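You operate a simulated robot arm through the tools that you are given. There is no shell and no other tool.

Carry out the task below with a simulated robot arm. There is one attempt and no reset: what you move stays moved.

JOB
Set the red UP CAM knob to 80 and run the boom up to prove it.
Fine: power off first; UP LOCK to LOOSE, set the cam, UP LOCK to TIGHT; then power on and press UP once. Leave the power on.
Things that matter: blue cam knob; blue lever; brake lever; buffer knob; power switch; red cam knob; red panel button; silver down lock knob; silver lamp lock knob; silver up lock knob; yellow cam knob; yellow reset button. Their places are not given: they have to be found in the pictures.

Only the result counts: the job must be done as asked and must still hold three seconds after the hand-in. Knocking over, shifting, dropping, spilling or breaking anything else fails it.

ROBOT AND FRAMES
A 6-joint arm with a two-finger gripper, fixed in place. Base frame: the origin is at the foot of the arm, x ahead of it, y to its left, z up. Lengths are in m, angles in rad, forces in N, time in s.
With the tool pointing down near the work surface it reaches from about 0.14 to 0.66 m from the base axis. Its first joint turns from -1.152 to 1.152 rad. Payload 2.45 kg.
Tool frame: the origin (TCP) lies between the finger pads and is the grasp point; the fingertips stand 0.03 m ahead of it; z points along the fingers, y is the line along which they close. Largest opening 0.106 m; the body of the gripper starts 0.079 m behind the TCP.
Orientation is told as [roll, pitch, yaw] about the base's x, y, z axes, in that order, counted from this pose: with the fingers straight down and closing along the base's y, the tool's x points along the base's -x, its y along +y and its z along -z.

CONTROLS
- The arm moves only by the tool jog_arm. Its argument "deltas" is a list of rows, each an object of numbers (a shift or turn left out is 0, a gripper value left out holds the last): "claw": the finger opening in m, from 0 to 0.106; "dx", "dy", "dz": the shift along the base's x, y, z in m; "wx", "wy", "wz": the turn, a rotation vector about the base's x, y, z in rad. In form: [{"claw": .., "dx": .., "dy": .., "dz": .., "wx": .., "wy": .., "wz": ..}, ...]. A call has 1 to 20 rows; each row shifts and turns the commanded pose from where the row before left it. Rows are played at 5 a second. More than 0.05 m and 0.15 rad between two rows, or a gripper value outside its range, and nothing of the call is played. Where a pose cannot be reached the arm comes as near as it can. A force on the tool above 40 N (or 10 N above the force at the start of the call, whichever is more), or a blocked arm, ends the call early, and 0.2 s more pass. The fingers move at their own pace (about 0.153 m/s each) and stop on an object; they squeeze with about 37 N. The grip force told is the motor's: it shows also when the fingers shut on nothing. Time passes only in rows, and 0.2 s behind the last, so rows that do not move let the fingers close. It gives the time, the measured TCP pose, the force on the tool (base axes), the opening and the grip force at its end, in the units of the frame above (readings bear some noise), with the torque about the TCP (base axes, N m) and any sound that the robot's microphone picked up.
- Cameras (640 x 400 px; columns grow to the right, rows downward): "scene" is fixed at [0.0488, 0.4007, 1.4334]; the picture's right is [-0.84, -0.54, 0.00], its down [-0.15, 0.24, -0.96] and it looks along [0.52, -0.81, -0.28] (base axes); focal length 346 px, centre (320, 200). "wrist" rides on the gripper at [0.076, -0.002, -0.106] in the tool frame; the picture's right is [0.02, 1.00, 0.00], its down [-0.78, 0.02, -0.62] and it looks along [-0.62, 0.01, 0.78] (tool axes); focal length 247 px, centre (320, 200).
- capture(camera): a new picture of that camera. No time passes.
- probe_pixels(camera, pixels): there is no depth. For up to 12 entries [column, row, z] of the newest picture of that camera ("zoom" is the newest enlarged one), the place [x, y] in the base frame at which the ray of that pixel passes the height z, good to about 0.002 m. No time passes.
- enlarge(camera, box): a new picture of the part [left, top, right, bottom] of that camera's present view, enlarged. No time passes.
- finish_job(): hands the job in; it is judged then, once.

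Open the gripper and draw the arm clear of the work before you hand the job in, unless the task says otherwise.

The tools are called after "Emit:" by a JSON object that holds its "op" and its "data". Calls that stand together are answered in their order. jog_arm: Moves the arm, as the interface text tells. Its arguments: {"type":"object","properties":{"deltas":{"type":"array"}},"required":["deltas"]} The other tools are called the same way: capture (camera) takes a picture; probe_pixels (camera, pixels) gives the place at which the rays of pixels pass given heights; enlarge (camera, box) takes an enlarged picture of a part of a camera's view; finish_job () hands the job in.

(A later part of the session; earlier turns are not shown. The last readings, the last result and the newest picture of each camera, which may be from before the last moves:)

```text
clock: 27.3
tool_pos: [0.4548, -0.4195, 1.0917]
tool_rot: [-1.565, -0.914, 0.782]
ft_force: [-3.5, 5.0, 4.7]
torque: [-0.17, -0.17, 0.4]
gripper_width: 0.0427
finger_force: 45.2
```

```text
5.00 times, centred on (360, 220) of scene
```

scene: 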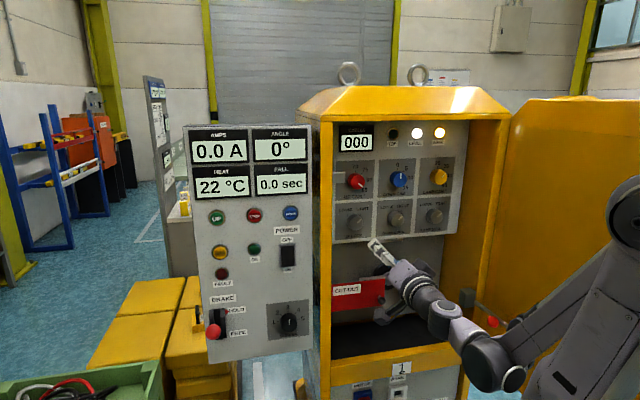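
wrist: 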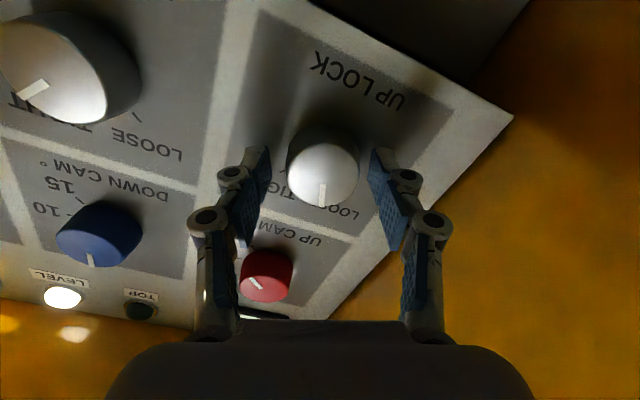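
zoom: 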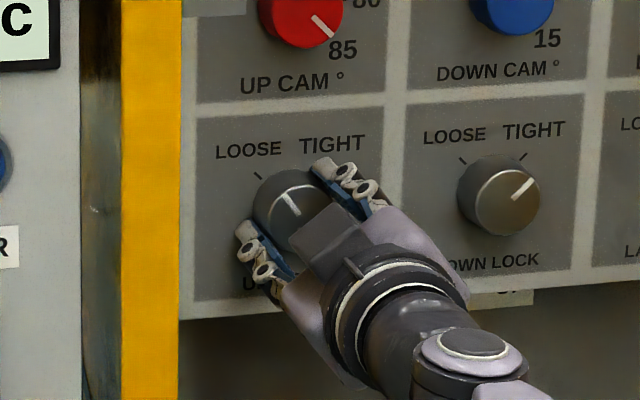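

Forces stay small. I enlarge further to measure the pointer against the LOOSE tick.

Emit:
{"op": "enlarge", "data": {"camera": "scene", "box": [338, 205, 378, 235]}}

Emit:
{"op": "enlarge", "data": {"camera": "wrist", "box": [240, 80, 400, 220]}}

```text
13.33 times, centred on (358, 220) of scene
```

zoom: 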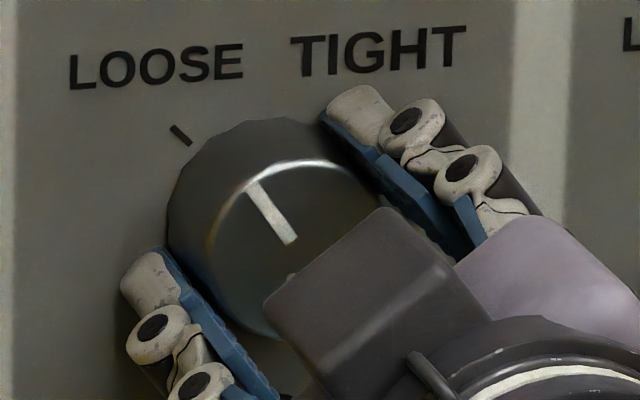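

```text
2.86 times, centred on (320, 150) of wrist
```

zoom: 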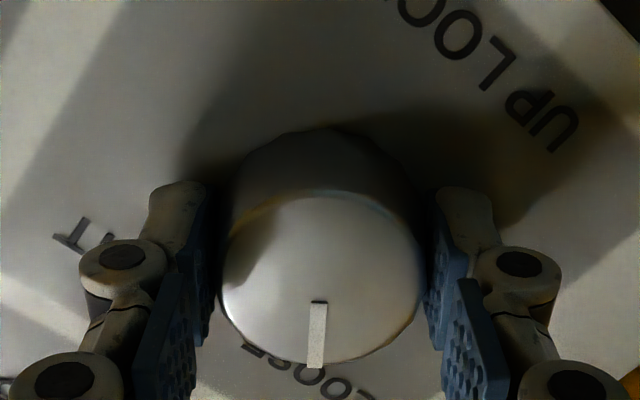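

The pointer is about 35° left in the image and the LOOSE tick about 42–45°, so about 8° remain. I turn one more step of 7.5°.

Emit:
{"op": "jog_arm", "data": {"deltas": [{"wx": -0.09256, "wy": 0.09256}, {}]}}

Emit:
{"op": "enlarge", "data": {"camera": "scene", "box": [338, 205, 378, 235]}}

```text
clock: 27.9
tool_pos: [0.4546, -0.4187, 1.0918]
tool_rot: [-1.568, -0.783, 0.784]
ft_force: [3.1, -1.1, 17.9]
torque: [-0.23, -0.17, -0.33]
gripper_width: 0.0429
finger_force: 45.0
```

```text
13.33 times, centred on (358, 220) of scene
```

zoom: 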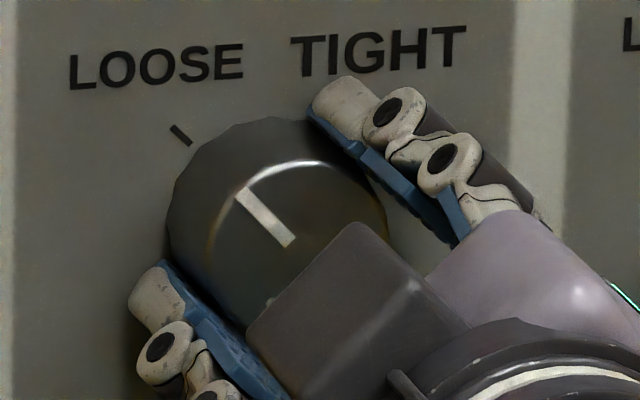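

The pointer now lies in line with the LOOSE tick (45°). I open the fingers, back straight out 0.05 m and check that it stays at LOOSE.

Emit:
{"op": "jog_arm", "data": {"deltas": [{"claw": 0.075}, {}, {"dx": -0.0118, "dy": 0.0118}, {"dx": -0.0118, "dy": 0.0118}, {"dx": -0.0118, "dy": 0.0118}, {}]}}

Emit:
{"op": "enlarge", "data": {"camera": "scene", "box": [325, 150, 405, 240]}}

Emit:
{"op": "capture", "data": {"camera": "wrist"}}

```text
clock: 29.3
tool_pos: [0.4188, -0.3847, 1.093]
tool_rot: [-1.566, -0.786, 0.786]
ft_force: [0.1, -0.2, -0.8]
torque: [0.02, 0.03, -0.02]
gripper_width: 0.075
finger_force: 0.1
```

```text
4.44 times, centred on (365, 195) of scene
```

zoom: 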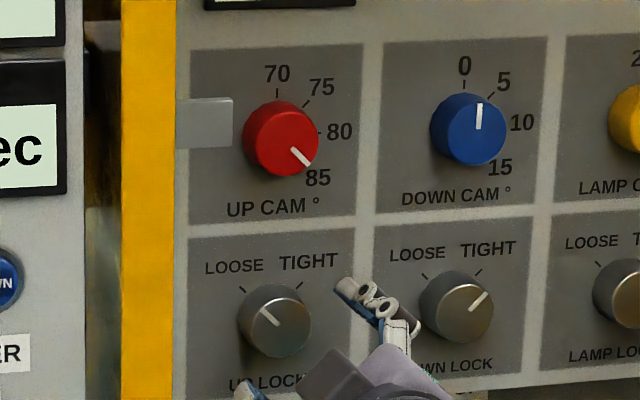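

```text
taken
```

wrist: 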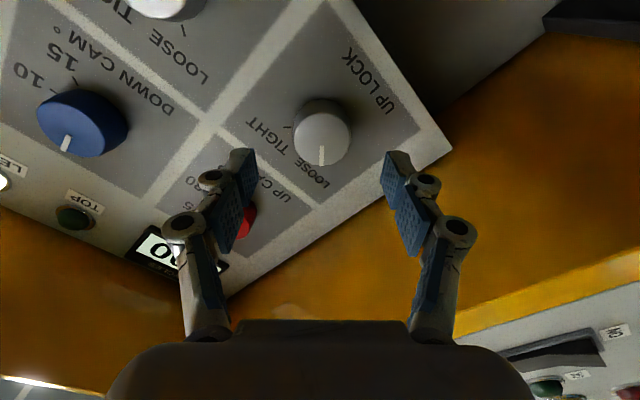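

UP LOCK rests at LOOSE. Keeping the tool rolled at +45° (clear of the latch at the upper left), I move up 0.12 m to the red knob, still at stand-off.

Emit:
{"op": "jog_arm", "data": {"deltas": [{"dz": 0.03}, {"dz": 0.03}, {"dz": 0.03}, {"dz": 0.03}, {}]}}

Emit:
{"op": "capture", "data": {"camera": "wrist"}}

Emit:
{"op": "enlarge", "data": {"camera": "scene", "box": [325, 150, 405, 240]}}

```text
clock: 30.5
tool_pos: [0.421, -0.3833, 1.2125]
tool_rot: [-1.568, -0.786, 0.783]
ft_force: [0.0, 0.4, -0.2]
torque: [-0.02, -0.04, 0.0]
gripper_width: 0.075
finger_force: 0.2
```

```text
taken
```

wrist: 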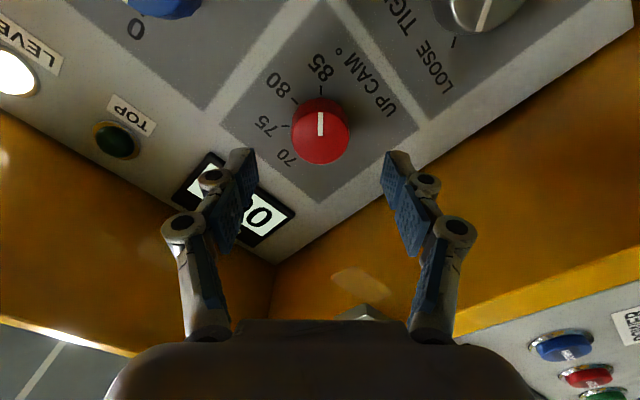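

```text
4.44 times, centred on (365, 195) of scene
```

zoom: 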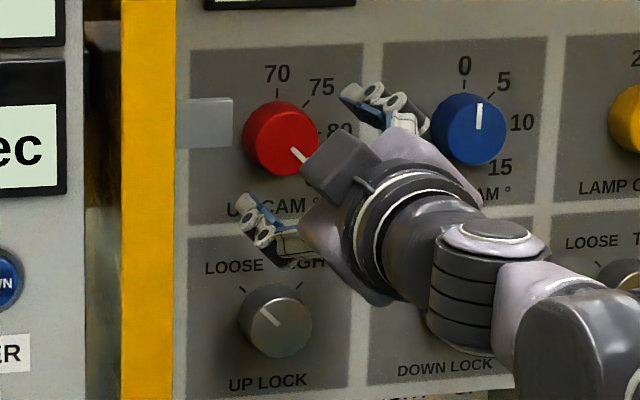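

Red knob face is centred near (320,137), much as the lock was at this stand-off. I enlarge to check the centring and read the dial.

Emit:
{"op": "enlarge", "data": {"camera": "wrist", "box": [260, 50, 400, 190]}}

```text
2.86 times, centred on (330, 120) of wrist
```

zoom: 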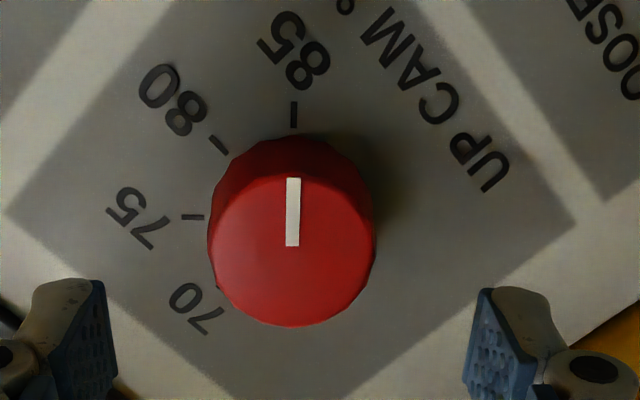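

The pointer sits exactly on the 85 tick and the knob is centred on the tool axis to within about 0.5 mm. I advance the same 0.05 m to straddle the red knob.

Emit:
{"op": "jog_arm", "data": {"deltas": [{"dx": 0.0115, "dy": -0.0115}, {"dx": 0.0115, "dy": -0.0115}, {"dx": 0.006, "dy": -0.006}, {"dx": 0.0045, "dy": -0.0045}, {}]}}

Emit:
{"op": "capture", "data": {"camera": "wrist"}}

Emit:
{"op": "enlarge", "data": {"camera": "scene", "box": [338, 165, 378, 200]}}

```text
clock: 31.7
tool_pos: [0.4532, -0.4182, 1.2122]
tool_rot: [-1.568, -0.784, 0.784]
ft_force: [-0.2, 0.9, 0.2]
torque: [0.01, 0.03, 0.0]
gripper_width: 0.0749
finger_force: 0.0
```

```text
taken
```

wrist: 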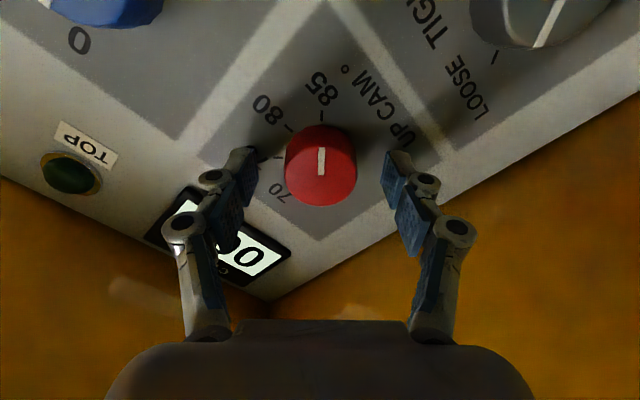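

```text
11.43 times, centred on (358, 182) of scene
```

zoom: 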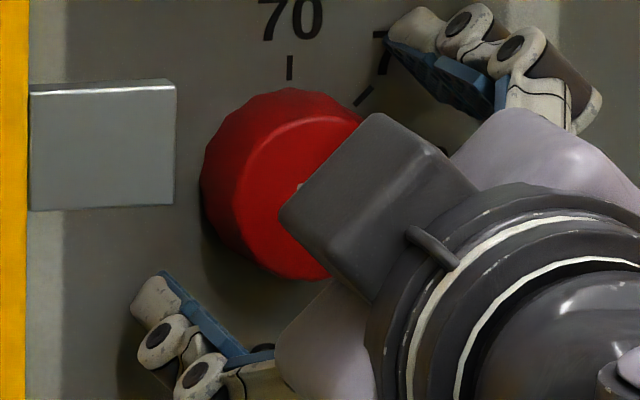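

No contact; the knob is centred between the fingers at (320,170). I close on it and read the forces.

Emit:
{"op": "jog_arm", "data": {"deltas": [{"claw": 0.045}, {"claw": 0.03}, {}, {}]}}

Emit:
{"op": "enlarge", "data": {"camera": "wrist", "box": [250, 80, 390, 220]}}

```text
clock: 32.7
tool_pos: [0.4537, -0.4174, 1.2119]
tool_rot: [-1.567, -0.784, 0.783]
ft_force: [0.1, 1.7, -6.5]
torque: [0.03, 0.19, 0.1]
gripper_width: 0.0428
finger_force: 44.9
```

```text
2.86 times, centred on (320, 150) of wrist
```

zoom: 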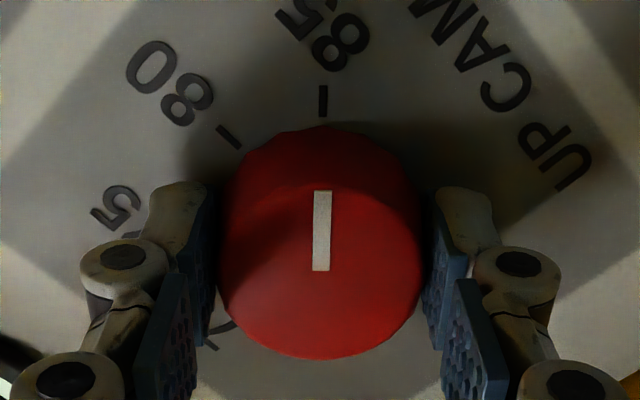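

Gripped at 0.0428 with low load. I turn counter-clockwise 15° and check the forces.

Emit:
{"op": "jog_arm", "data": {"deltas": [{"wx": -0.09256, "wy": 0.09256}, {"wx": -0.09256, "wy": 0.09256}, {}]}}

Emit:
{"op": "enlarge", "data": {"camera": "wrist", "box": [250, 80, 390, 220]}}

```text
clock: 33.5
tool_pos: [0.4544, -0.4174, 1.2117]
tool_rot: [-1.566, -0.524, 0.781]
ft_force: [-4.7, 1.5, -3.0]
torque: [-0.01, 0.02, 0.37]
gripper_width: 0.0425
finger_force: 45.3
```

```text
2.86 times, centred on (320, 150) of wrist
```

zoom: 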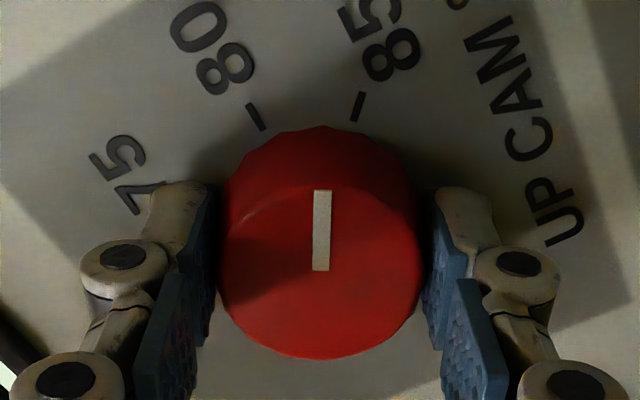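

The knob follows cleanly (85 tick now right of the pointer, 80 tick to the left at (257,117)). I turn another 22.5° and look again.

Emit:
{"op": "jog_arm", "data": {"deltas": [{"wx": -0.09256, "wy": 0.09256}, {"wx": -0.09256, "wy": 0.09256}, {"wx": -0.09256, "wy": 0.09256}, {}]}}

Emit:
{"op": "enlarge", "data": {"camera": "wrist", "box": [250, 80, 390, 220]}}

```text
clock: 34.5
tool_pos: [0.454, -0.4172, 1.2135]
tool_rot: [-1.569, -0.13, 0.782]
ft_force: [-5.3, 0.6, 12.1]
torque: [-0.26, -0.25, 0.12]
gripper_width: 0.0424
finger_force: 45.3
```

```text
2.86 times, centred on (320, 150) of wrist
```

zoom: 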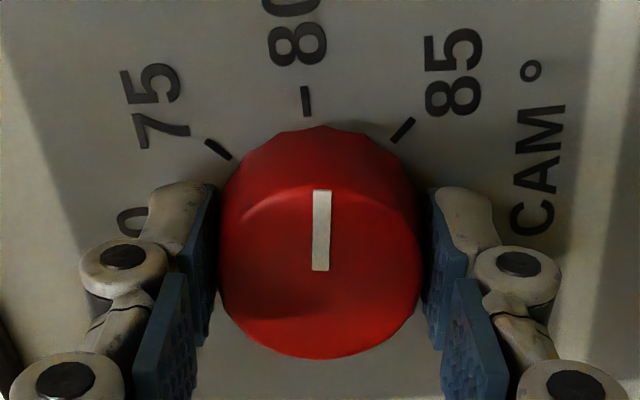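

The 80 tick is at column 306 and the pointer at 321, so one more 7.5° step should align them.

Emit:
{"op": "jog_arm", "data": {"deltas": [{"wx": -0.09256, "wy": 0.09256}, {}]}}

Emit:
{"op": "enlarge", "data": {"camera": "wrist", "box": [250, 80, 390, 220]}}

```text
clock: 35.1
tool_pos: [0.4538, -0.4186, 1.2121]
tool_rot: [-1.57, 0.001, 0.784]
ft_force: [-4.7, 3.8, -4.1]
torque: [0.04, 0.01, -0.76]
gripper_width: 0.0422
finger_force: 44.8
```

```text
2.86 times, centred on (320, 150) of wrist
```

zoom: 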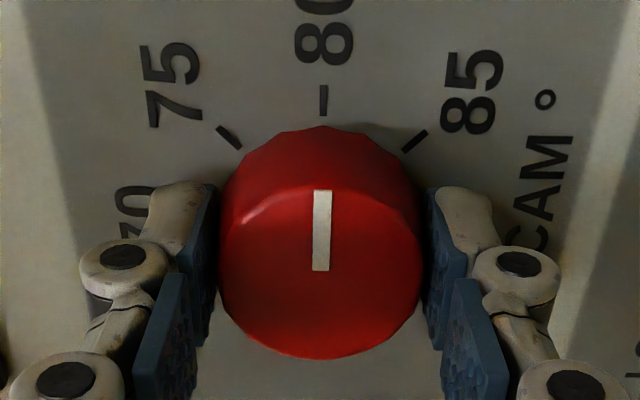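

The pointer now lines up with the 80 tick exactly as it did with 85 before. I open, back out 0.05 m and check.

Emit:
{"op": "jog_arm", "data": {"deltas": [{"claw": 0.075}, {}, {"dx": -0.0112, "dy": 0.0112}, {"dx": -0.0112, "dy": 0.0112}, {"dx": -0.0112, "dy": 0.0112}, {}]}}

Emit:
{"op": "enlarge", "data": {"camera": "wrist", "box": [250, 60, 390, 200]}}

Emit:
{"op": "enlarge", "data": {"camera": "scene", "box": [325, 150, 405, 240]}}

```text
clock: 36.5
tool_pos: [0.419, -0.3828, 1.2124]
tool_rot: [-1.568, -0.001, 0.782]
ft_force: [-0.2, -0.2, 0.3]
torque: [-0.02, -0.01, 0.01]
gripper_width: 0.0752
finger_force: 0.1
```

```text
2.86 times, centred on (320, 130) of wrist
```

zoom: 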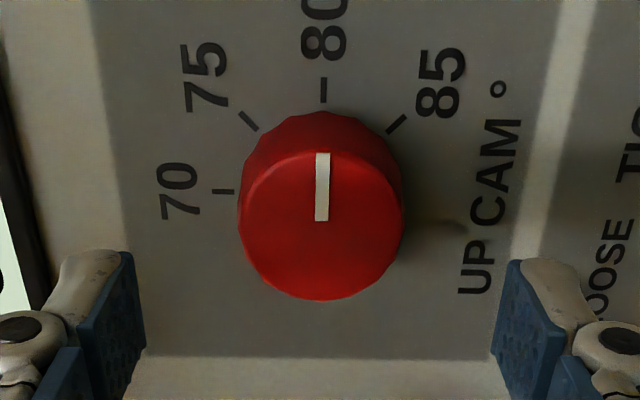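

```text
4.44 times, centred on (365, 195) of scene
```

zoom: 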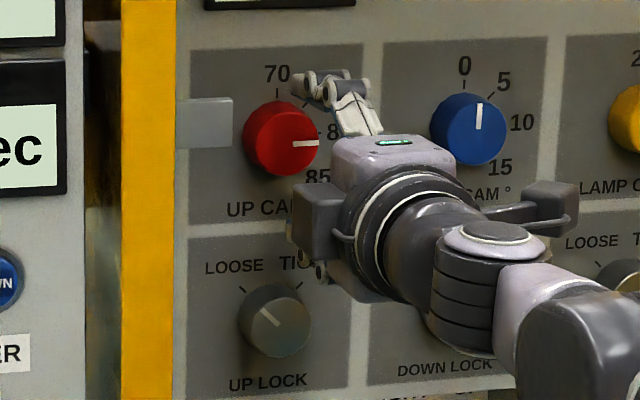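

The red cam stays on 80. I roll the tool back 45° clockwise while going down 0.12 m to the UP LOCK, at stand-off.

Emit:
{"op": "jog_arm", "data": {"deltas": [{"wx": 0.09256, "wy": -0.09256, "dz": -0.02}, {"wx": 0.09256, "wy": -0.09256, "dz": -0.02}, {"wx": 0.09256, "wy": -0.09256, "dz": -0.02}, {"wx": 0.09256, "wy": -0.09256, "dz": -0.02}, {"wx": 0.09256, "wy": -0.09256, "dz": -0.02}, {"wx": 0.09256, "wy": -0.09256, "dz": -0.02}, {}]}}

Emit:
{"op": "enlarge", "data": {"camera": "wrist", "box": [250, 60, 390, 200]}}

Emit:
{"op": "enlarge", "data": {"camera": "scene", "box": [325, 150, 405, 240]}}

```text
clock: 38.1
tool_pos: [0.422, -0.3862, 1.0896]
tool_rot: [-1.567, -0.787, 0.782]
ft_force: [-0.3, -0.1, -0.4]
torque: [-0.04, 0.01, -0.01]
gripper_width: 0.0749
finger_force: 0.1
```

```text
2.86 times, centred on (320, 130) of wrist
```

zoom: 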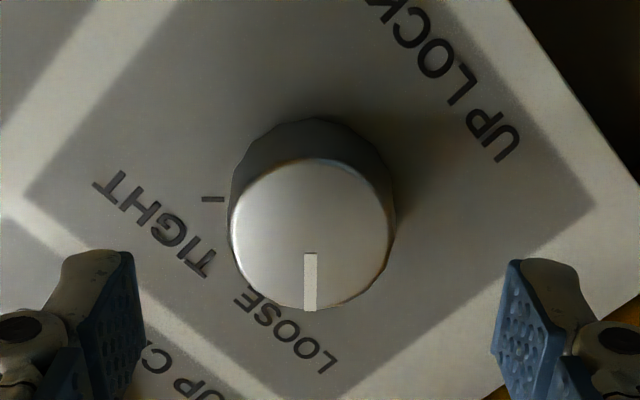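

```text
4.44 times, centred on (365, 195) of scene
```

zoom: 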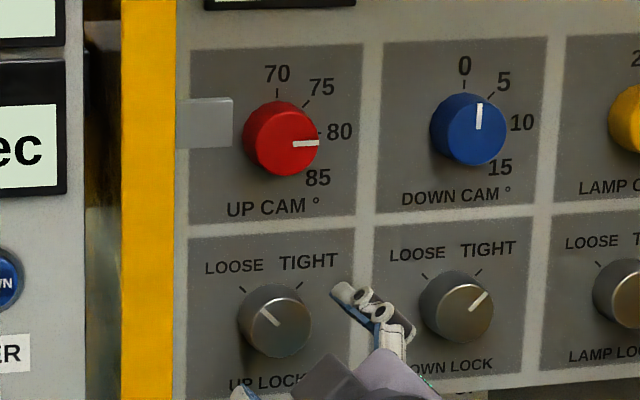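

The red pointer clearly reads 80. The lock knob centre is at column 317 versus the tool axis at ~320.7, i.e. about 2.7 mm toward upper-right, so I correct and advance to straddle the knob.

Emit:
{"op": "jog_arm", "data": {"deltas": [{"dx": -0.0011, "dy": -0.0011, "dz": 0.0022}, {}, {"dx": 0.0105, "dy": -0.0105}, {"dx": 0.0105, "dy": -0.0105}, {}]}}

Emit:
{"op": "enlarge", "data": {"camera": "wrist", "box": [250, 80, 390, 220]}}

```text
clock: 39.3
tool_pos: [0.4417, -0.4063, 1.0941]
tool_rot: [-1.566, -0.784, 0.783]
ft_force: [0.7, -0.9, -1.8]
torque: [-0.02, 0.0, 0.0]
gripper_width: 0.0751
finger_force: 0.1
```

```text
2.86 times, centred on (320, 150) of wrist
```

zoom: 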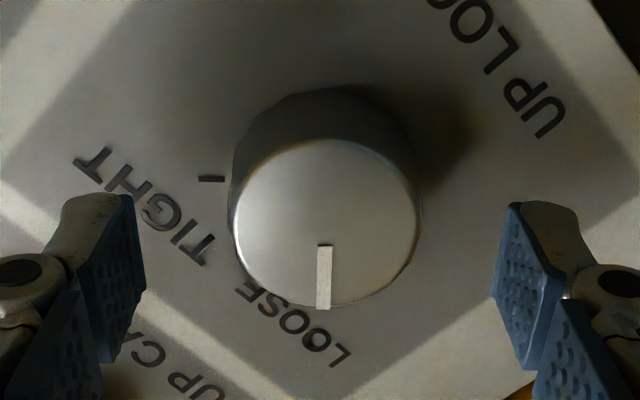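

I take another reading while still to average out the noise in the measured pose.

Emit:
{"op": "jog_arm", "data": {"deltas": [{}]}}

Emit:
{"op": "jog_arm", "data": {"deltas": [{}]}}

Emit:
{"op": "jog_arm", "data": {"deltas": [{}]}}

```text
clock: 39.7
tool_pos: [0.4412, -0.4059, 1.0935]
tool_rot: [-1.569, -0.785, 0.784]
ft_force: [0.2, -0.6, -1.0]
torque: [0.0, 0.01, -0.03]
gripper_width: 0.075
finger_force: 0.1
```

```text
clock: 40.1
tool_pos: [0.4425, -0.405, 1.0943]
tool_rot: [-1.568, -0.786, 0.783]
ft_force: [0.3, 0.1, -0.2]
torque: [0.0, -0.02, 0.01]
gripper_width: 0.0748
finger_force: 0.1
```

```text
clock: 40.5
tool_pos: [0.4423, -0.4054, 1.094]
tool_rot: [-1.567, -0.785, 0.786]
ft_force: [-0.2, -0.5, -0.1]
torque: [0.0, -0.01, 0.01]
gripper_width: 0.0749
finger_force: 0.0
```

Averaged pose is z≈1.094, x+y≈0.036, versus the lock axis at z≈1.0916, x+y≈0.0355. I correct, then advance 0.019 m to grip depth and close.

Emit:
{"op": "jog_arm", "data": {"deltas": [{"dx": -0.0004, "dy": -0.0004, "dz": -0.0019}, {}, {"dx": 0.0065, "dy": -0.0065}, {"dx": 0.0065, "dy": -0.0065}, {}, {"claw": 0.045}, {"claw": 0.03}, {}, {}]}}

Emit:
{"op": "enlarge", "data": {"camera": "wrist", "box": [250, 80, 390, 220]}}

```text
clock: 42.5
tool_pos: [0.4538, -0.4191, 1.0928]
tool_rot: [-1.567, -0.785, 0.786]
ft_force: [4.1, 4.8, -7.4]
torque: [0.0, 0.09, 0.34]
gripper_width: 0.0425
finger_force: 45.1
```

```text
2.86 times, centred on (320, 150) of wrist
```

zoom: 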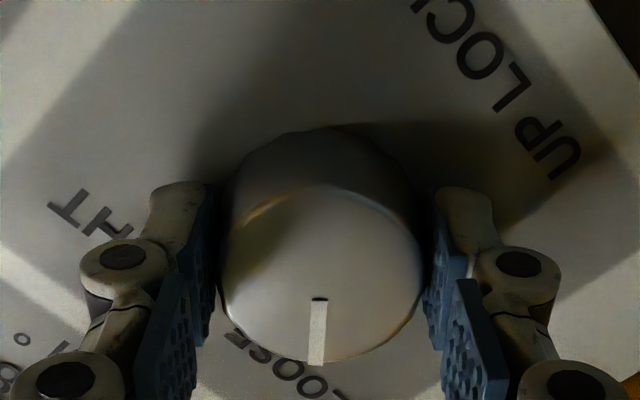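

Gripped with small load. I now turn clockwise toward TIGHT, 15° at a time at first.

Emit:
{"op": "jog_arm", "data": {"deltas": [{"wx": 0.09256, "wy": -0.09256}, {"wx": 0.09256, "wy": -0.09256}, {}]}}

```text
clock: 43.3
tool_pos: [0.453, -0.4179, 1.091]
tool_rot: [-1.564, -1.049, 0.784]
ft_force: [6.1, 10.6, -31.5]
torque: [0.5, 0.5, 0.48]
gripper_width: 0.0425
finger_force: 45.1
```

A −31 N load indicates the knob axis is about 1.2 mm up and 1.2 mm left of the tool axis. I release, re-centre by that, and re-grip.

Emit:
{"op": "jog_arm", "data": {"deltas": [{"claw": 0.06}, {}, {"dx": 0.0008, "dy": 0.0008, "dz": 0.0012}, {"claw": 0.045}, {"claw": 0.03}, {}, {}]}}

Emit:
{"op": "enlarge", "data": {"camera": "scene", "box": [338, 205, 378, 235]}}

```text
clock: 44.9
tool_pos: [0.4543, -0.4166, 1.0934]
tool_rot: [-1.566, -1.044, 0.787]
ft_force: [4.5, 12.2, -2.9]
torque: [0.03, 0.0, 0.4]
gripper_width: 0.0422
finger_force: 45.2
```

```text
13.33 times, centred on (358, 220) of scene
```

zoom: 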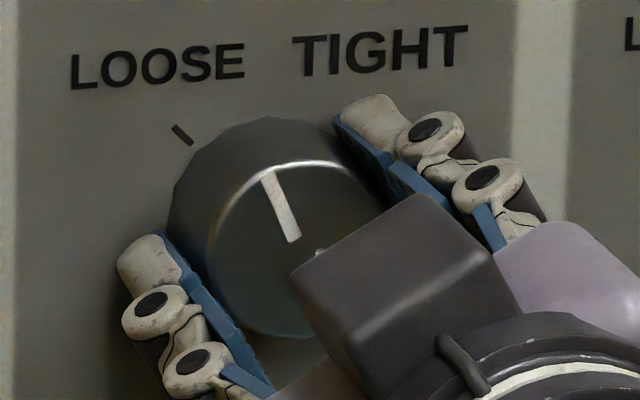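

The pointer is now about 17° left of vertical, turning toward TIGHT. I continue clockwise 15° and read the forces.

Emit:
{"op": "jog_arm", "data": {"deltas": [{"wx": 0.09256, "wy": -0.09256, "dx": 0.0002, "dy": 0.0002}, {"wx": 0.09256, "wy": -0.09256}, {}]}}

Emit:
{"op": "enlarge", "data": {"camera": "scene", "box": [338, 205, 378, 235]}}

Emit:
{"op": "enlarge", "data": {"camera": "wrist", "box": [250, 80, 390, 220]}}

```text
clock: 45.7
tool_pos: [0.4544, -0.4188, 1.094]
tool_rot: [-1.563, -1.312, 0.783]
ft_force: [-4.4, 19.5, -11.4]
torque: [0.2, 0.15, 0.54]
gripper_width: 0.0424
finger_force: 45.0
```

```text
13.33 times, centred on (358, 220) of scene
```

zoom: 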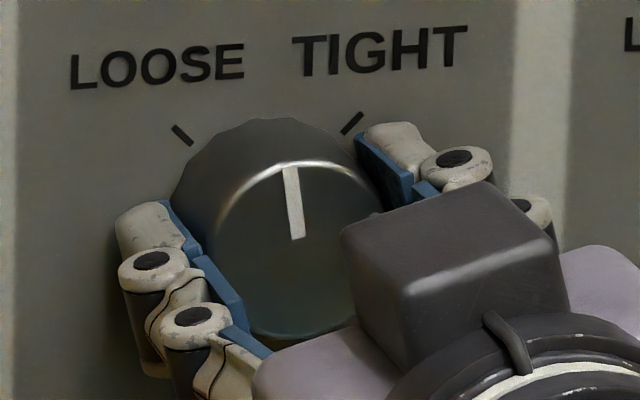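

```text
2.86 times, centred on (320, 150) of wrist
```

zoom: 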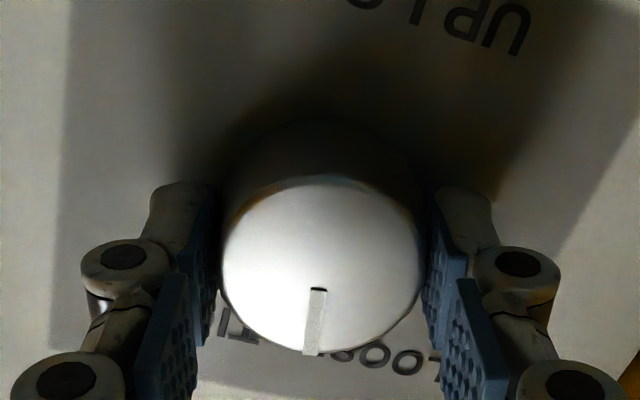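

The pointer is about 8° left of vertical with modest loads. I continue clockwise 22.5° more.

Emit:
{"op": "jog_arm", "data": {"deltas": [{"wx": 0.09256, "wy": -0.09256, "dx": 0.0002, "dy": 0.0002, "dz": -0.0001}, {"wx": 0.09256, "wy": -0.09256}, {}]}}

```text
clock: 46.5
tool_pos: [0.4537, -0.4179, 1.093]
tool_rot: [0.928, -1.569, -1.708]
ft_force: [0.6, 13.8, 26.3]
torque: [-0.12, -0.1, 0.14]
gripper_width: 0.0423
finger_force: 45.8
```

Force is +26 N in z; I ease up 0.3 mm and turn another 15°.

Emit:
{"op": "jog_arm", "data": {"deltas": [{"dz": 0.0003}, {"wx": 0.09256, "wy": -0.09256}, {"wx": 0.09256, "wy": -0.09256}, {}]}}

Emit:
{"op": "enlarge", "data": {"camera": "scene", "box": [338, 205, 378, 235]}}

Emit:
{"op": "enlarge", "data": {"camera": "wrist", "box": [250, 80, 390, 220]}}

```text
clock: 47.5
tool_pos: [0.4536, -0.4183, 1.0934]
tool_rot: [1.567, -1.308, -2.349]
ft_force: [-9.1, 21.2, -19.3]
torque: [0.04, 0.03, 0.39]
gripper_width: 0.0425
finger_force: 44.8
```

```text
13.33 times, centred on (358, 220) of scene
```

zoom: 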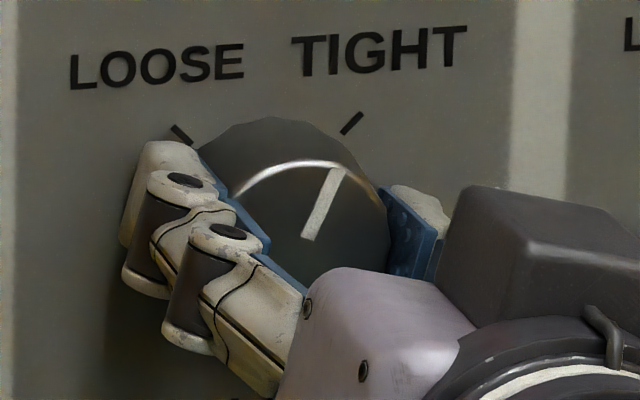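

```text
2.86 times, centred on (320, 150) of wrist
```

zoom: 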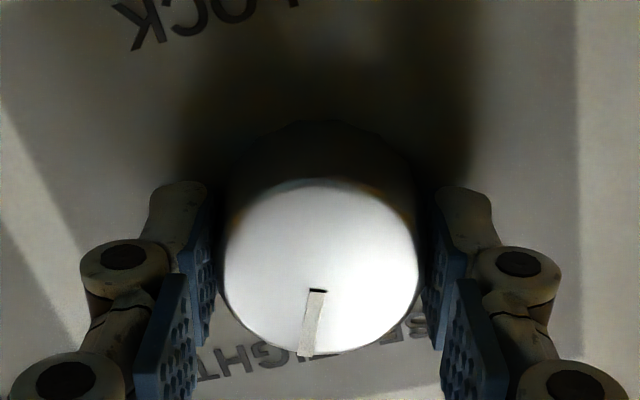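

The pointer is about 22° right of vertical; TIGHT is at 45°. I ease the load and turn another 15°.

Emit:
{"op": "jog_arm", "data": {"deltas": [{"dz": -0.0002, "dx": -0.0002, "dy": 0.0003}, {"wx": 0.09256, "wy": -0.09256}, {"wx": 0.09256, "wy": -0.09256}, {}]}}

Emit:
{"op": "enlarge", "data": {"camera": "scene", "box": [338, 205, 378, 235]}}

```text
clock: 48.5
tool_pos: [0.4526, -0.4185, 1.0925]
tool_rot: [1.571, -1.049, -2.355]
ft_force: [0.5, 7.2, 22.2]
torque: [-0.23, -0.28, 0.45]
gripper_width: 0.0423
finger_force: 45.1
```

```text
13.33 times, centred on (358, 220) of scene
```

zoom: 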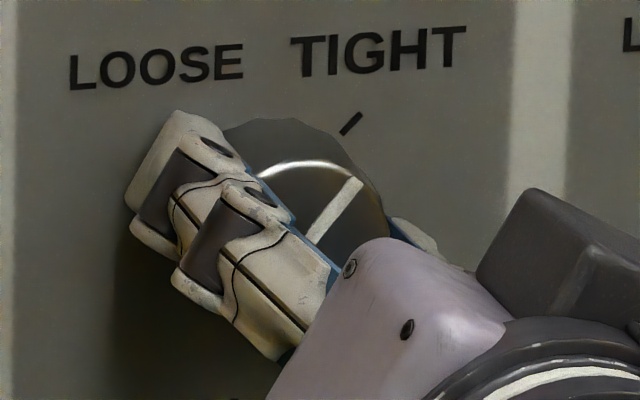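

The pointer reads about 39° in the image; I compare it with the DOWN LOCK knob, which stands at TIGHT, at the same magnification.

Emit:
{"op": "enlarge", "data": {"camera": "scene", "box": [378, 202, 418, 232]}}

Emit:
{"op": "enlarge", "data": {"camera": "wrist", "box": [250, 80, 390, 220]}}

```text
13.33 times, centred on (398, 217) of scene
```

zoom: 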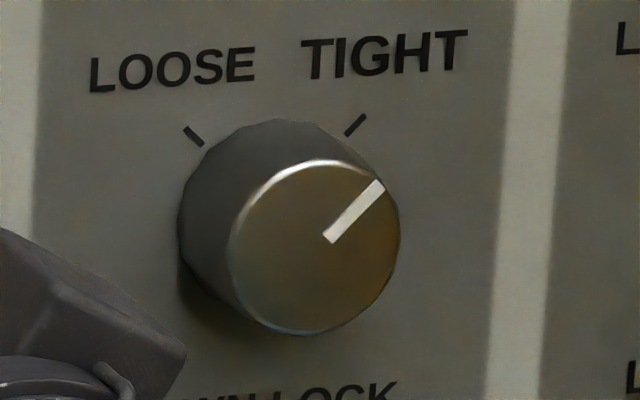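

```text
2.86 times, centred on (320, 150) of wrist
```

zoom: 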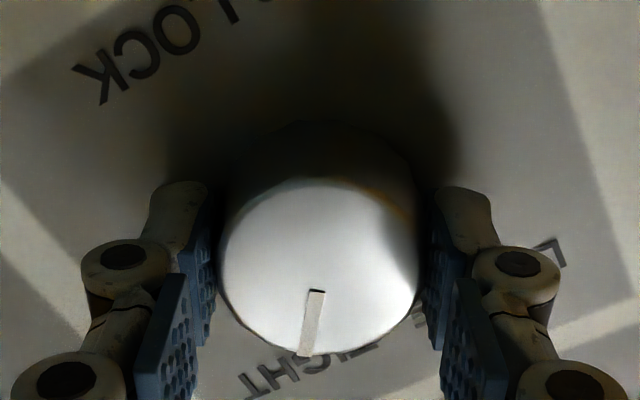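

DOWN LOCK at TIGHT shows about 43–44° in the image against 39° here, so about 6° remain. I ease up 0.3 mm and turn 6°.

Emit:
{"op": "jog_arm", "data": {"deltas": [{"dz": 0.0003}, {"wx": 0.0742, "wy": -0.0742}, {}]}}

Emit:
{"op": "enlarge", "data": {"camera": "scene", "box": [338, 205, 378, 235]}}

```text
clock: 49.3
tool_pos: [0.4531, -0.4191, 1.0926]
tool_rot: [1.57, -0.941, -2.354]
ft_force: [5.0, 0.0, 1.3]
torque: [-0.22, -0.24, 0.01]
gripper_width: 0.0422
finger_force: 45.3
```

```text
13.33 times, centred on (358, 220) of scene
```

zoom: 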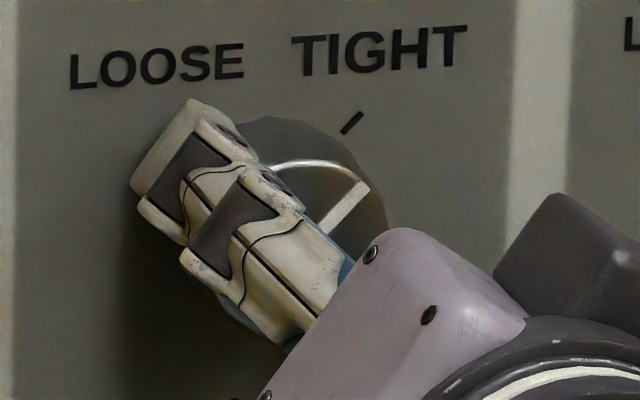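

The pointer now shows about 44°, matching DOWN LOCK at TIGHT. I open, back straight out 0.05 m and check both knobs.

Emit:
{"op": "jog_arm", "data": {"deltas": [{"claw": 0.075}, {}, {"dx": -0.0118, "dy": 0.0118}, {"dx": -0.0118, "dy": 0.0118}, {"dx": -0.0118, "dy": 0.0118}, {"dx": -0.0118, "dy": 0.0118}, {}]}}

Emit:
{"op": "enlarge", "data": {"camera": "scene", "box": [338, 205, 378, 235]}}

Emit:
{"op": "enlarge", "data": {"camera": "wrist", "box": [250, 60, 390, 200]}}

Emit:
{"op": "enlarge", "data": {"camera": "scene", "box": [325, 150, 405, 240]}}

```text
clock: 50.9
tool_pos: [0.4062, -0.3701, 1.0929]
tool_rot: [1.569, -0.943, -2.351]
ft_force: [0.2, 0.0, -0.3]
torque: [0.0, 0.02, -0.01]
gripper_width: 0.0751
finger_force: 0.0
```

```text
13.33 times, centred on (358, 220) of scene
```

zoom: 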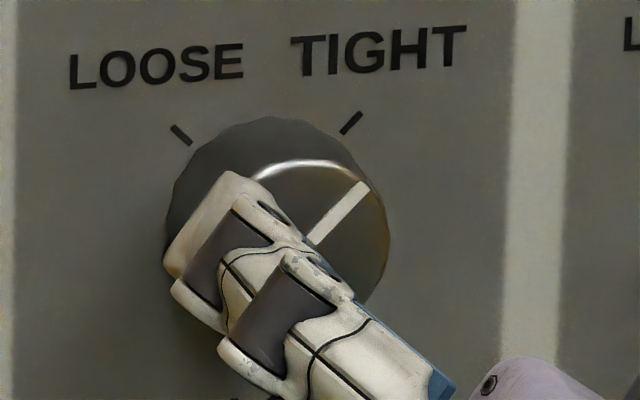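

```text
2.86 times, centred on (320, 130) of wrist
```

zoom: 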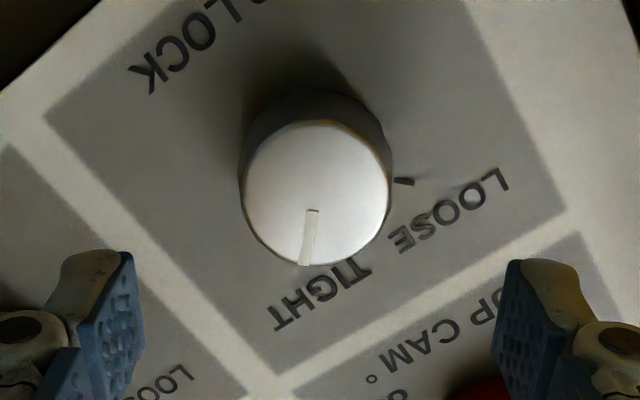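

```text
4.44 times, centred on (365, 195) of scene
```

zoom: 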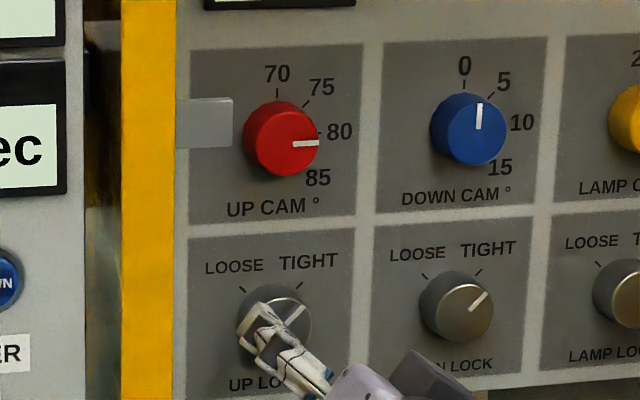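

UP LOCK reads TIGHT (43.4°, the same as DOWN LOCK) and the red cam stays on 80. I draw back clear of the cabinet, roll level and close the fingers.

Emit:
{"op": "jog_arm", "data": {"deltas": [{"dx": -0.0255, "dy": 0.0255}, {"dx": -0.0255, "dy": 0.0255}, {"dx": -0.0255, "dy": 0.0255}, {"dx": -0.0255, "dy": 0.0255}, {"claw": 0.0, "wx": -0.0888, "wy": 0.0888}, {"wx": -0.0888, "wy": 0.0888}, {"wx": -0.0888, "wy": 0.0888}, {"wx": -0.0888, "wy": 0.0888}, {"wx": -0.0888, "wy": 0.0888}, {}]}}

Emit:
{"op": "enlarge", "data": {"camera": "scene", "box": [325, 150, 405, 240]}}

```text
clock: 53.1
tool_pos: [0.3046, -0.2679, 1.0942]
tool_rot: [-0.752, -1.57, -0.03]
ft_force: [-0.4, 0.6, -0.3]
torque: [-0.01, 0.01, -0.01]
gripper_width: 0.0001
finger_force: 28.7
```

```text
4.44 times, centred on (365, 195) of scene
```

zoom: 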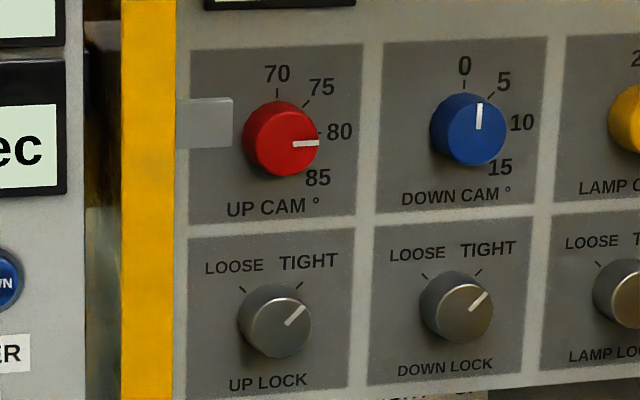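

Both knobs are unobstructed now: UP LOCK at TIGHT, red at about 80. I enlarge the red dial for a precise check before closing this stage.

Emit:
{"op": "enlarge", "data": {"camera": "scene", "box": [338, 165, 378, 195]}}

Emit:
{"op": "enlarge", "data": {"camera": "scene", "box": [338, 205, 378, 235]}}

```text
13.33 times, centred on (358, 180) of scene
```

zoom: 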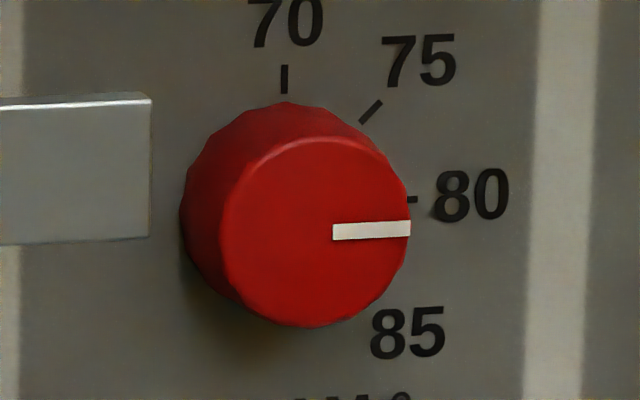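

```text
13.33 times, centred on (358, 220) of scene
```

zoom: 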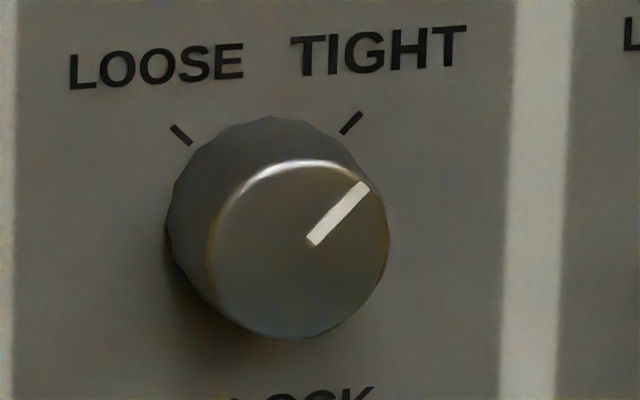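

The red pointer (333,232)→(410,228) is parallel to the panel's horizontal, i.e. on 80; UP LOCK is on TIGHT. Now I move across to the rocker's stand-off, at z≈1.047 for its lower (ON) half.

Emit:
{"op": "jog_arm", "data": {"deltas": [{"dx": 0.0287, "dy": 0.0287, "dz": -0.0094}, {"dx": 0.0287, "dy": 0.0287, "dz": -0.0094}, {"dx": 0.0287, "dy": 0.0287, "dz": -0.0094}, {"dx": 0.0287, "dy": 0.0287, "dz": -0.0094}, {"dx": 0.0287, "dy": 0.0287, "dz": -0.0094}, {}, {"dx": 0.012, "dy": -0.012}, {"dx": 0.012, "dy": -0.012}, {}]}}

Emit:
{"op": "capture", "data": {"camera": "wrist"}}

Emit:
{"op": "enlarge", "data": {"camera": "scene", "box": [250, 200, 350, 300]}}

```text
clock: 55.1
tool_pos: [0.4714, -0.149, 1.0484]
tool_rot: [0.032, -1.569, -0.815]
ft_force: [-0.2, -0.2, -0.8]
torque: [0.01, -0.02, -0.02]
gripper_width: 0.0
finger_force: 28.8
out of reach, approached as far as the arm can: row 4
```

```text
taken
```

wrist: 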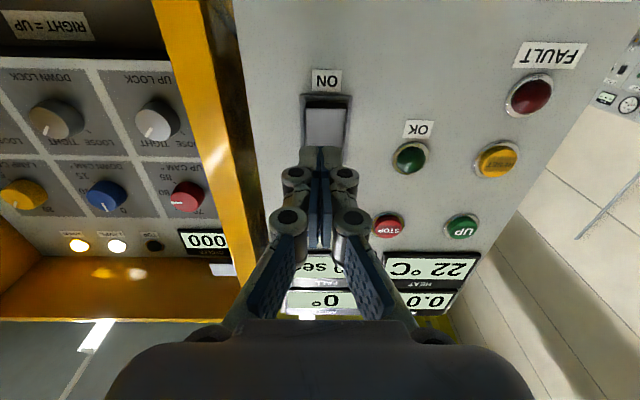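

```text
4.00 times, centred on (300, 250) of scene
```

zoom: 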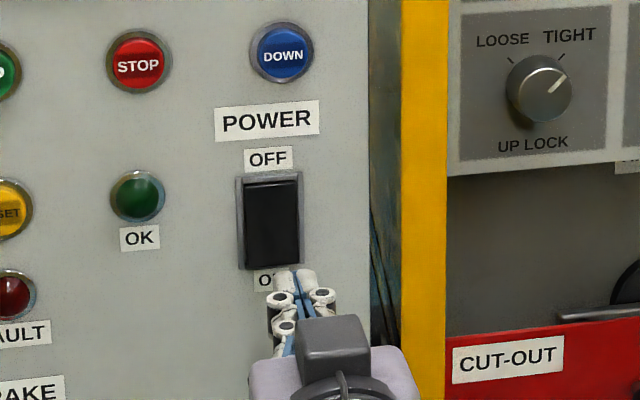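

The rocker is at cols 302-349 (centre ~327), about 4.5 mm to the tool's +Y side. I correct sideways and advance until just short of contact.

Emit:
{"op": "jog_arm", "data": {"deltas": [{"dx": 0.0031, "dy": 0.0031, "dz": -0.001}, {"dx": 0.01, "dy": -0.01}, {"dx": 0.01, "dy": -0.01}, {"dx": 0.01, "dy": -0.01}, {"dx": 0.004, "dy": -0.004}, {}]}}

Emit:
{"op": "enlarge", "data": {"camera": "wrist", "box": [220, 30, 420, 220]}}

Emit:
{"op": "enlarge", "data": {"camera": "scene", "box": [250, 200, 350, 300]}}

```text
clock: 56.5
tool_pos: [0.5115, -0.1794, 1.0488]
tool_rot: [0.042, -1.569, -0.827]
ft_force: [-0.6, 0.0, 0.6]
torque: [-0.01, 0.0, 0.02]
gripper_width: 0.0001
finger_force: 28.3
```

```text
2.11 times, centred on (320, 125) of wrist
```

zoom: 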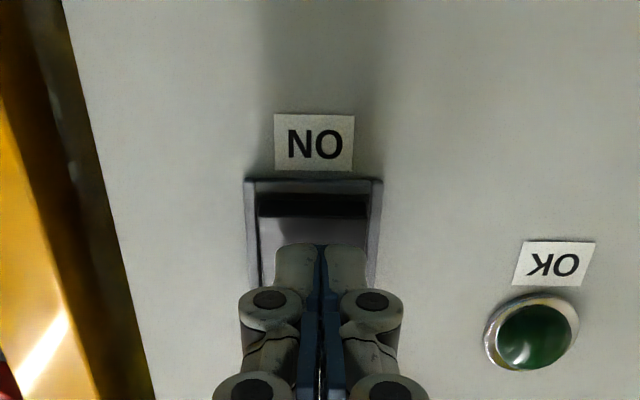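

```text
4.00 times, centred on (300, 250) of scene
```

zoom: 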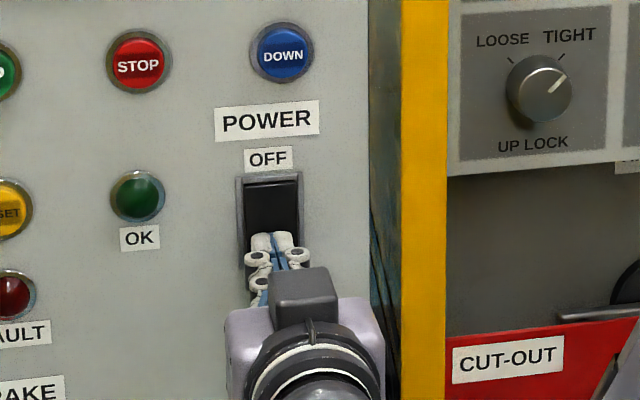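

Fingers are in front of the rocker's lower half. I lower 2 mm and press in small steps.

Emit:
{"op": "jog_arm", "data": {"deltas": [{"dz": -0.002, "dx": -0.0005, "dy": -0.0005}, {"dx": 0.0025, "dy": -0.0025}, {"dx": 0.0025, "dy": -0.0025}, {"dx": 0.002, "dy": -0.002}, {"dx": 0.002, "dy": -0.002}, {"dx": 0.002, "dy": -0.002}, {"dx": 0.002, "dy": -0.002}]}}

Emit:
{"op": "capture", "data": {"camera": "scene"}}

Emit:
{"op": "enlarge", "data": {"camera": "scene", "box": [250, 200, 350, 300]}}

```text
clock: 57.9
tool_pos: [0.5173, -0.1871, 1.0461]
tool_rot: [0.586, -1.564, -1.365]
ft_force: [-8.9, 6.4, -5.0]
torque: [0.02, -0.01, -0.07]
gripper_width: 0.0062
finger_force: 28.7
stopped in row 6: the force on the tool passed its limit at 47 N (the readings are from after the stop); the commanded pose is now the measured one
```

```text
taken
```

scene: 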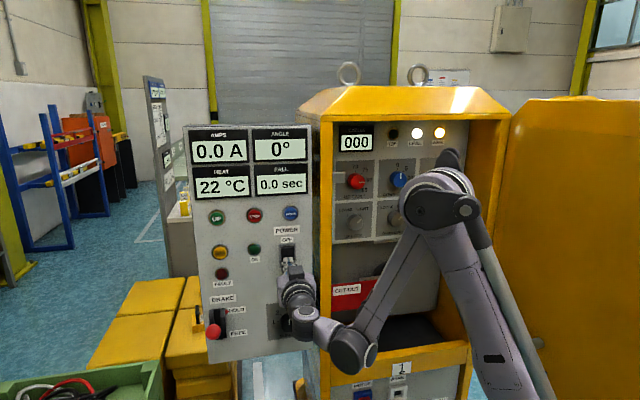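

```text
4.00 times, centred on (300, 250) of scene
```

zoom: 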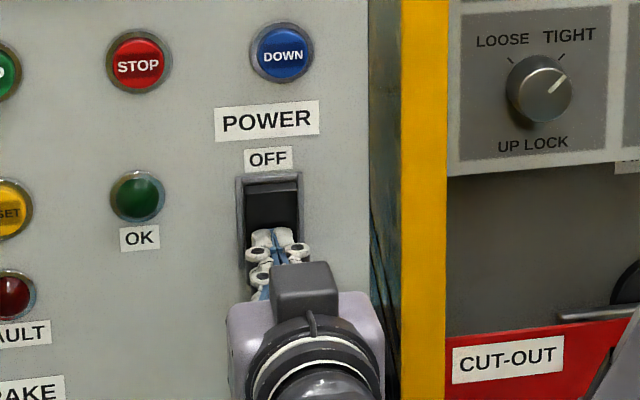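

The rocker appears to have gone over (its top edge stands out again), but the OK lamp is not lit yet. I back off slowly and look again.

Emit:
{"op": "jog_arm", "data": {"deltas": [{"dx": -0.0106, "dy": 0.0106}, {"dx": -0.0106, "dy": 0.0106}, {"dx": -0.0106, "dy": 0.0106}, {}]}}

Emit:
{"op": "enlarge", "data": {"camera": "scene", "box": [250, 200, 350, 300]}}

Emit:
{"op": "enlarge", "data": {"camera": "scene", "box": [180, 120, 320, 370]}}

Emit:
{"op": "capture", "data": {"camera": "wrist"}}

```text
clock: 58.9
tool_pos: [0.485, -0.1556, 1.0471]
tool_rot: [0.501, -1.567, -1.282]
ft_force: [-0.1, 0.0, -0.5]
torque: [-0.01, 0.0, -0.01]
gripper_width: 0.0001
finger_force: 28.6
```

```text
4.00 times, centred on (300, 250) of scene
```

zoom: 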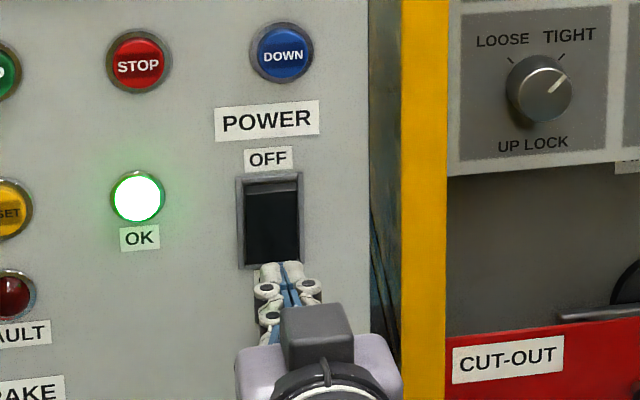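

```text
1.60 times, centred on (250, 245) of scene
```

zoom: 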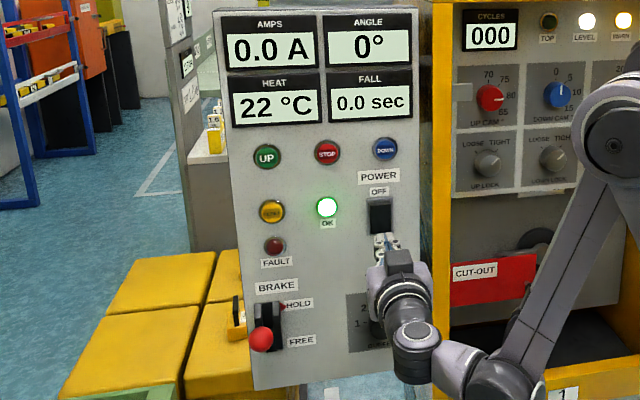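

```text
taken
```

wrist: 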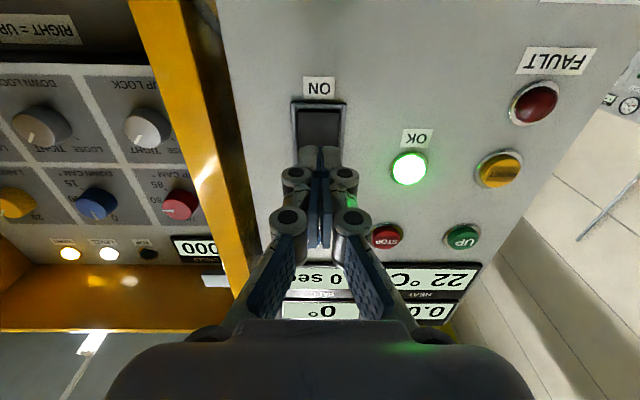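

Power is ON and the OK lamp is lit. Next I move, clear of the panel face, to the stand-off in front of the UP button at about (0.651,-0.099,1.170).

Emit:
{"op": "jog_arm", "data": {"deltas": [{"dx": 0.0168, "dy": 0.0203, "dz": 0.0205}, {"dx": 0.0168, "dy": 0.0203, "dz": 0.0205}, {"dx": 0.0168, "dy": 0.0203, "dz": 0.0205}, {"dx": 0.0168, "dy": 0.0203, "dz": 0.0205}, {"dx": 0.0168, "dy": 0.0203, "dz": 0.0205}, {"dx": 0.0168, "dy": 0.0203, "dz": 0.0205}, {}]}}

Emit:
{"op": "capture", "data": {"camera": "wrist"}}

Emit:
{"op": "capture", "data": {"camera": "scene"}}

```text
clock: 60.5
tool_pos: [0.5869, -0.035, 1.1704]
tool_rot: [0.501, -1.564, -1.281]
ft_force: [-0.7, -0.3, -0.7]
torque: [-0.02, -0.02, 0.0]
gripper_width: 0.0
finger_force: 29.1
```

```text
taken
```

wrist: 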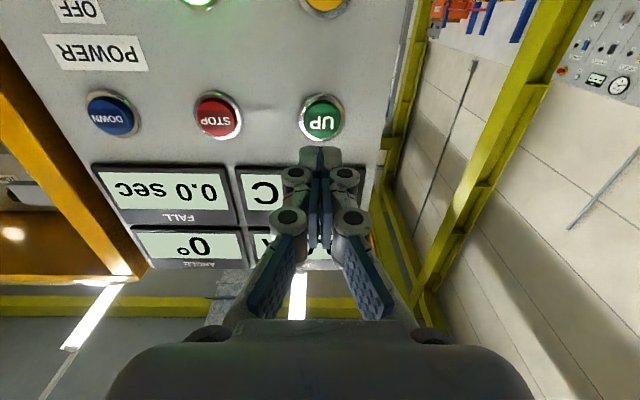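

```text
taken
```

scene: 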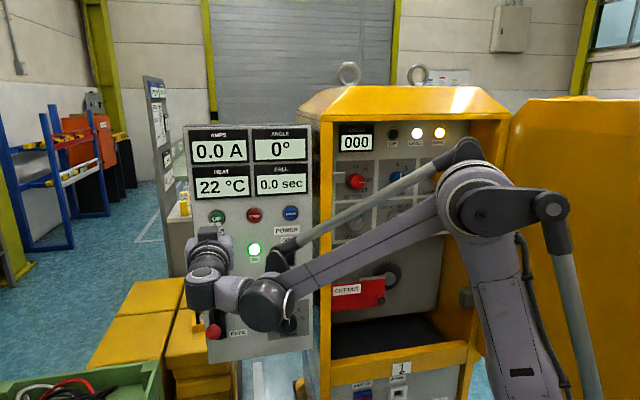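

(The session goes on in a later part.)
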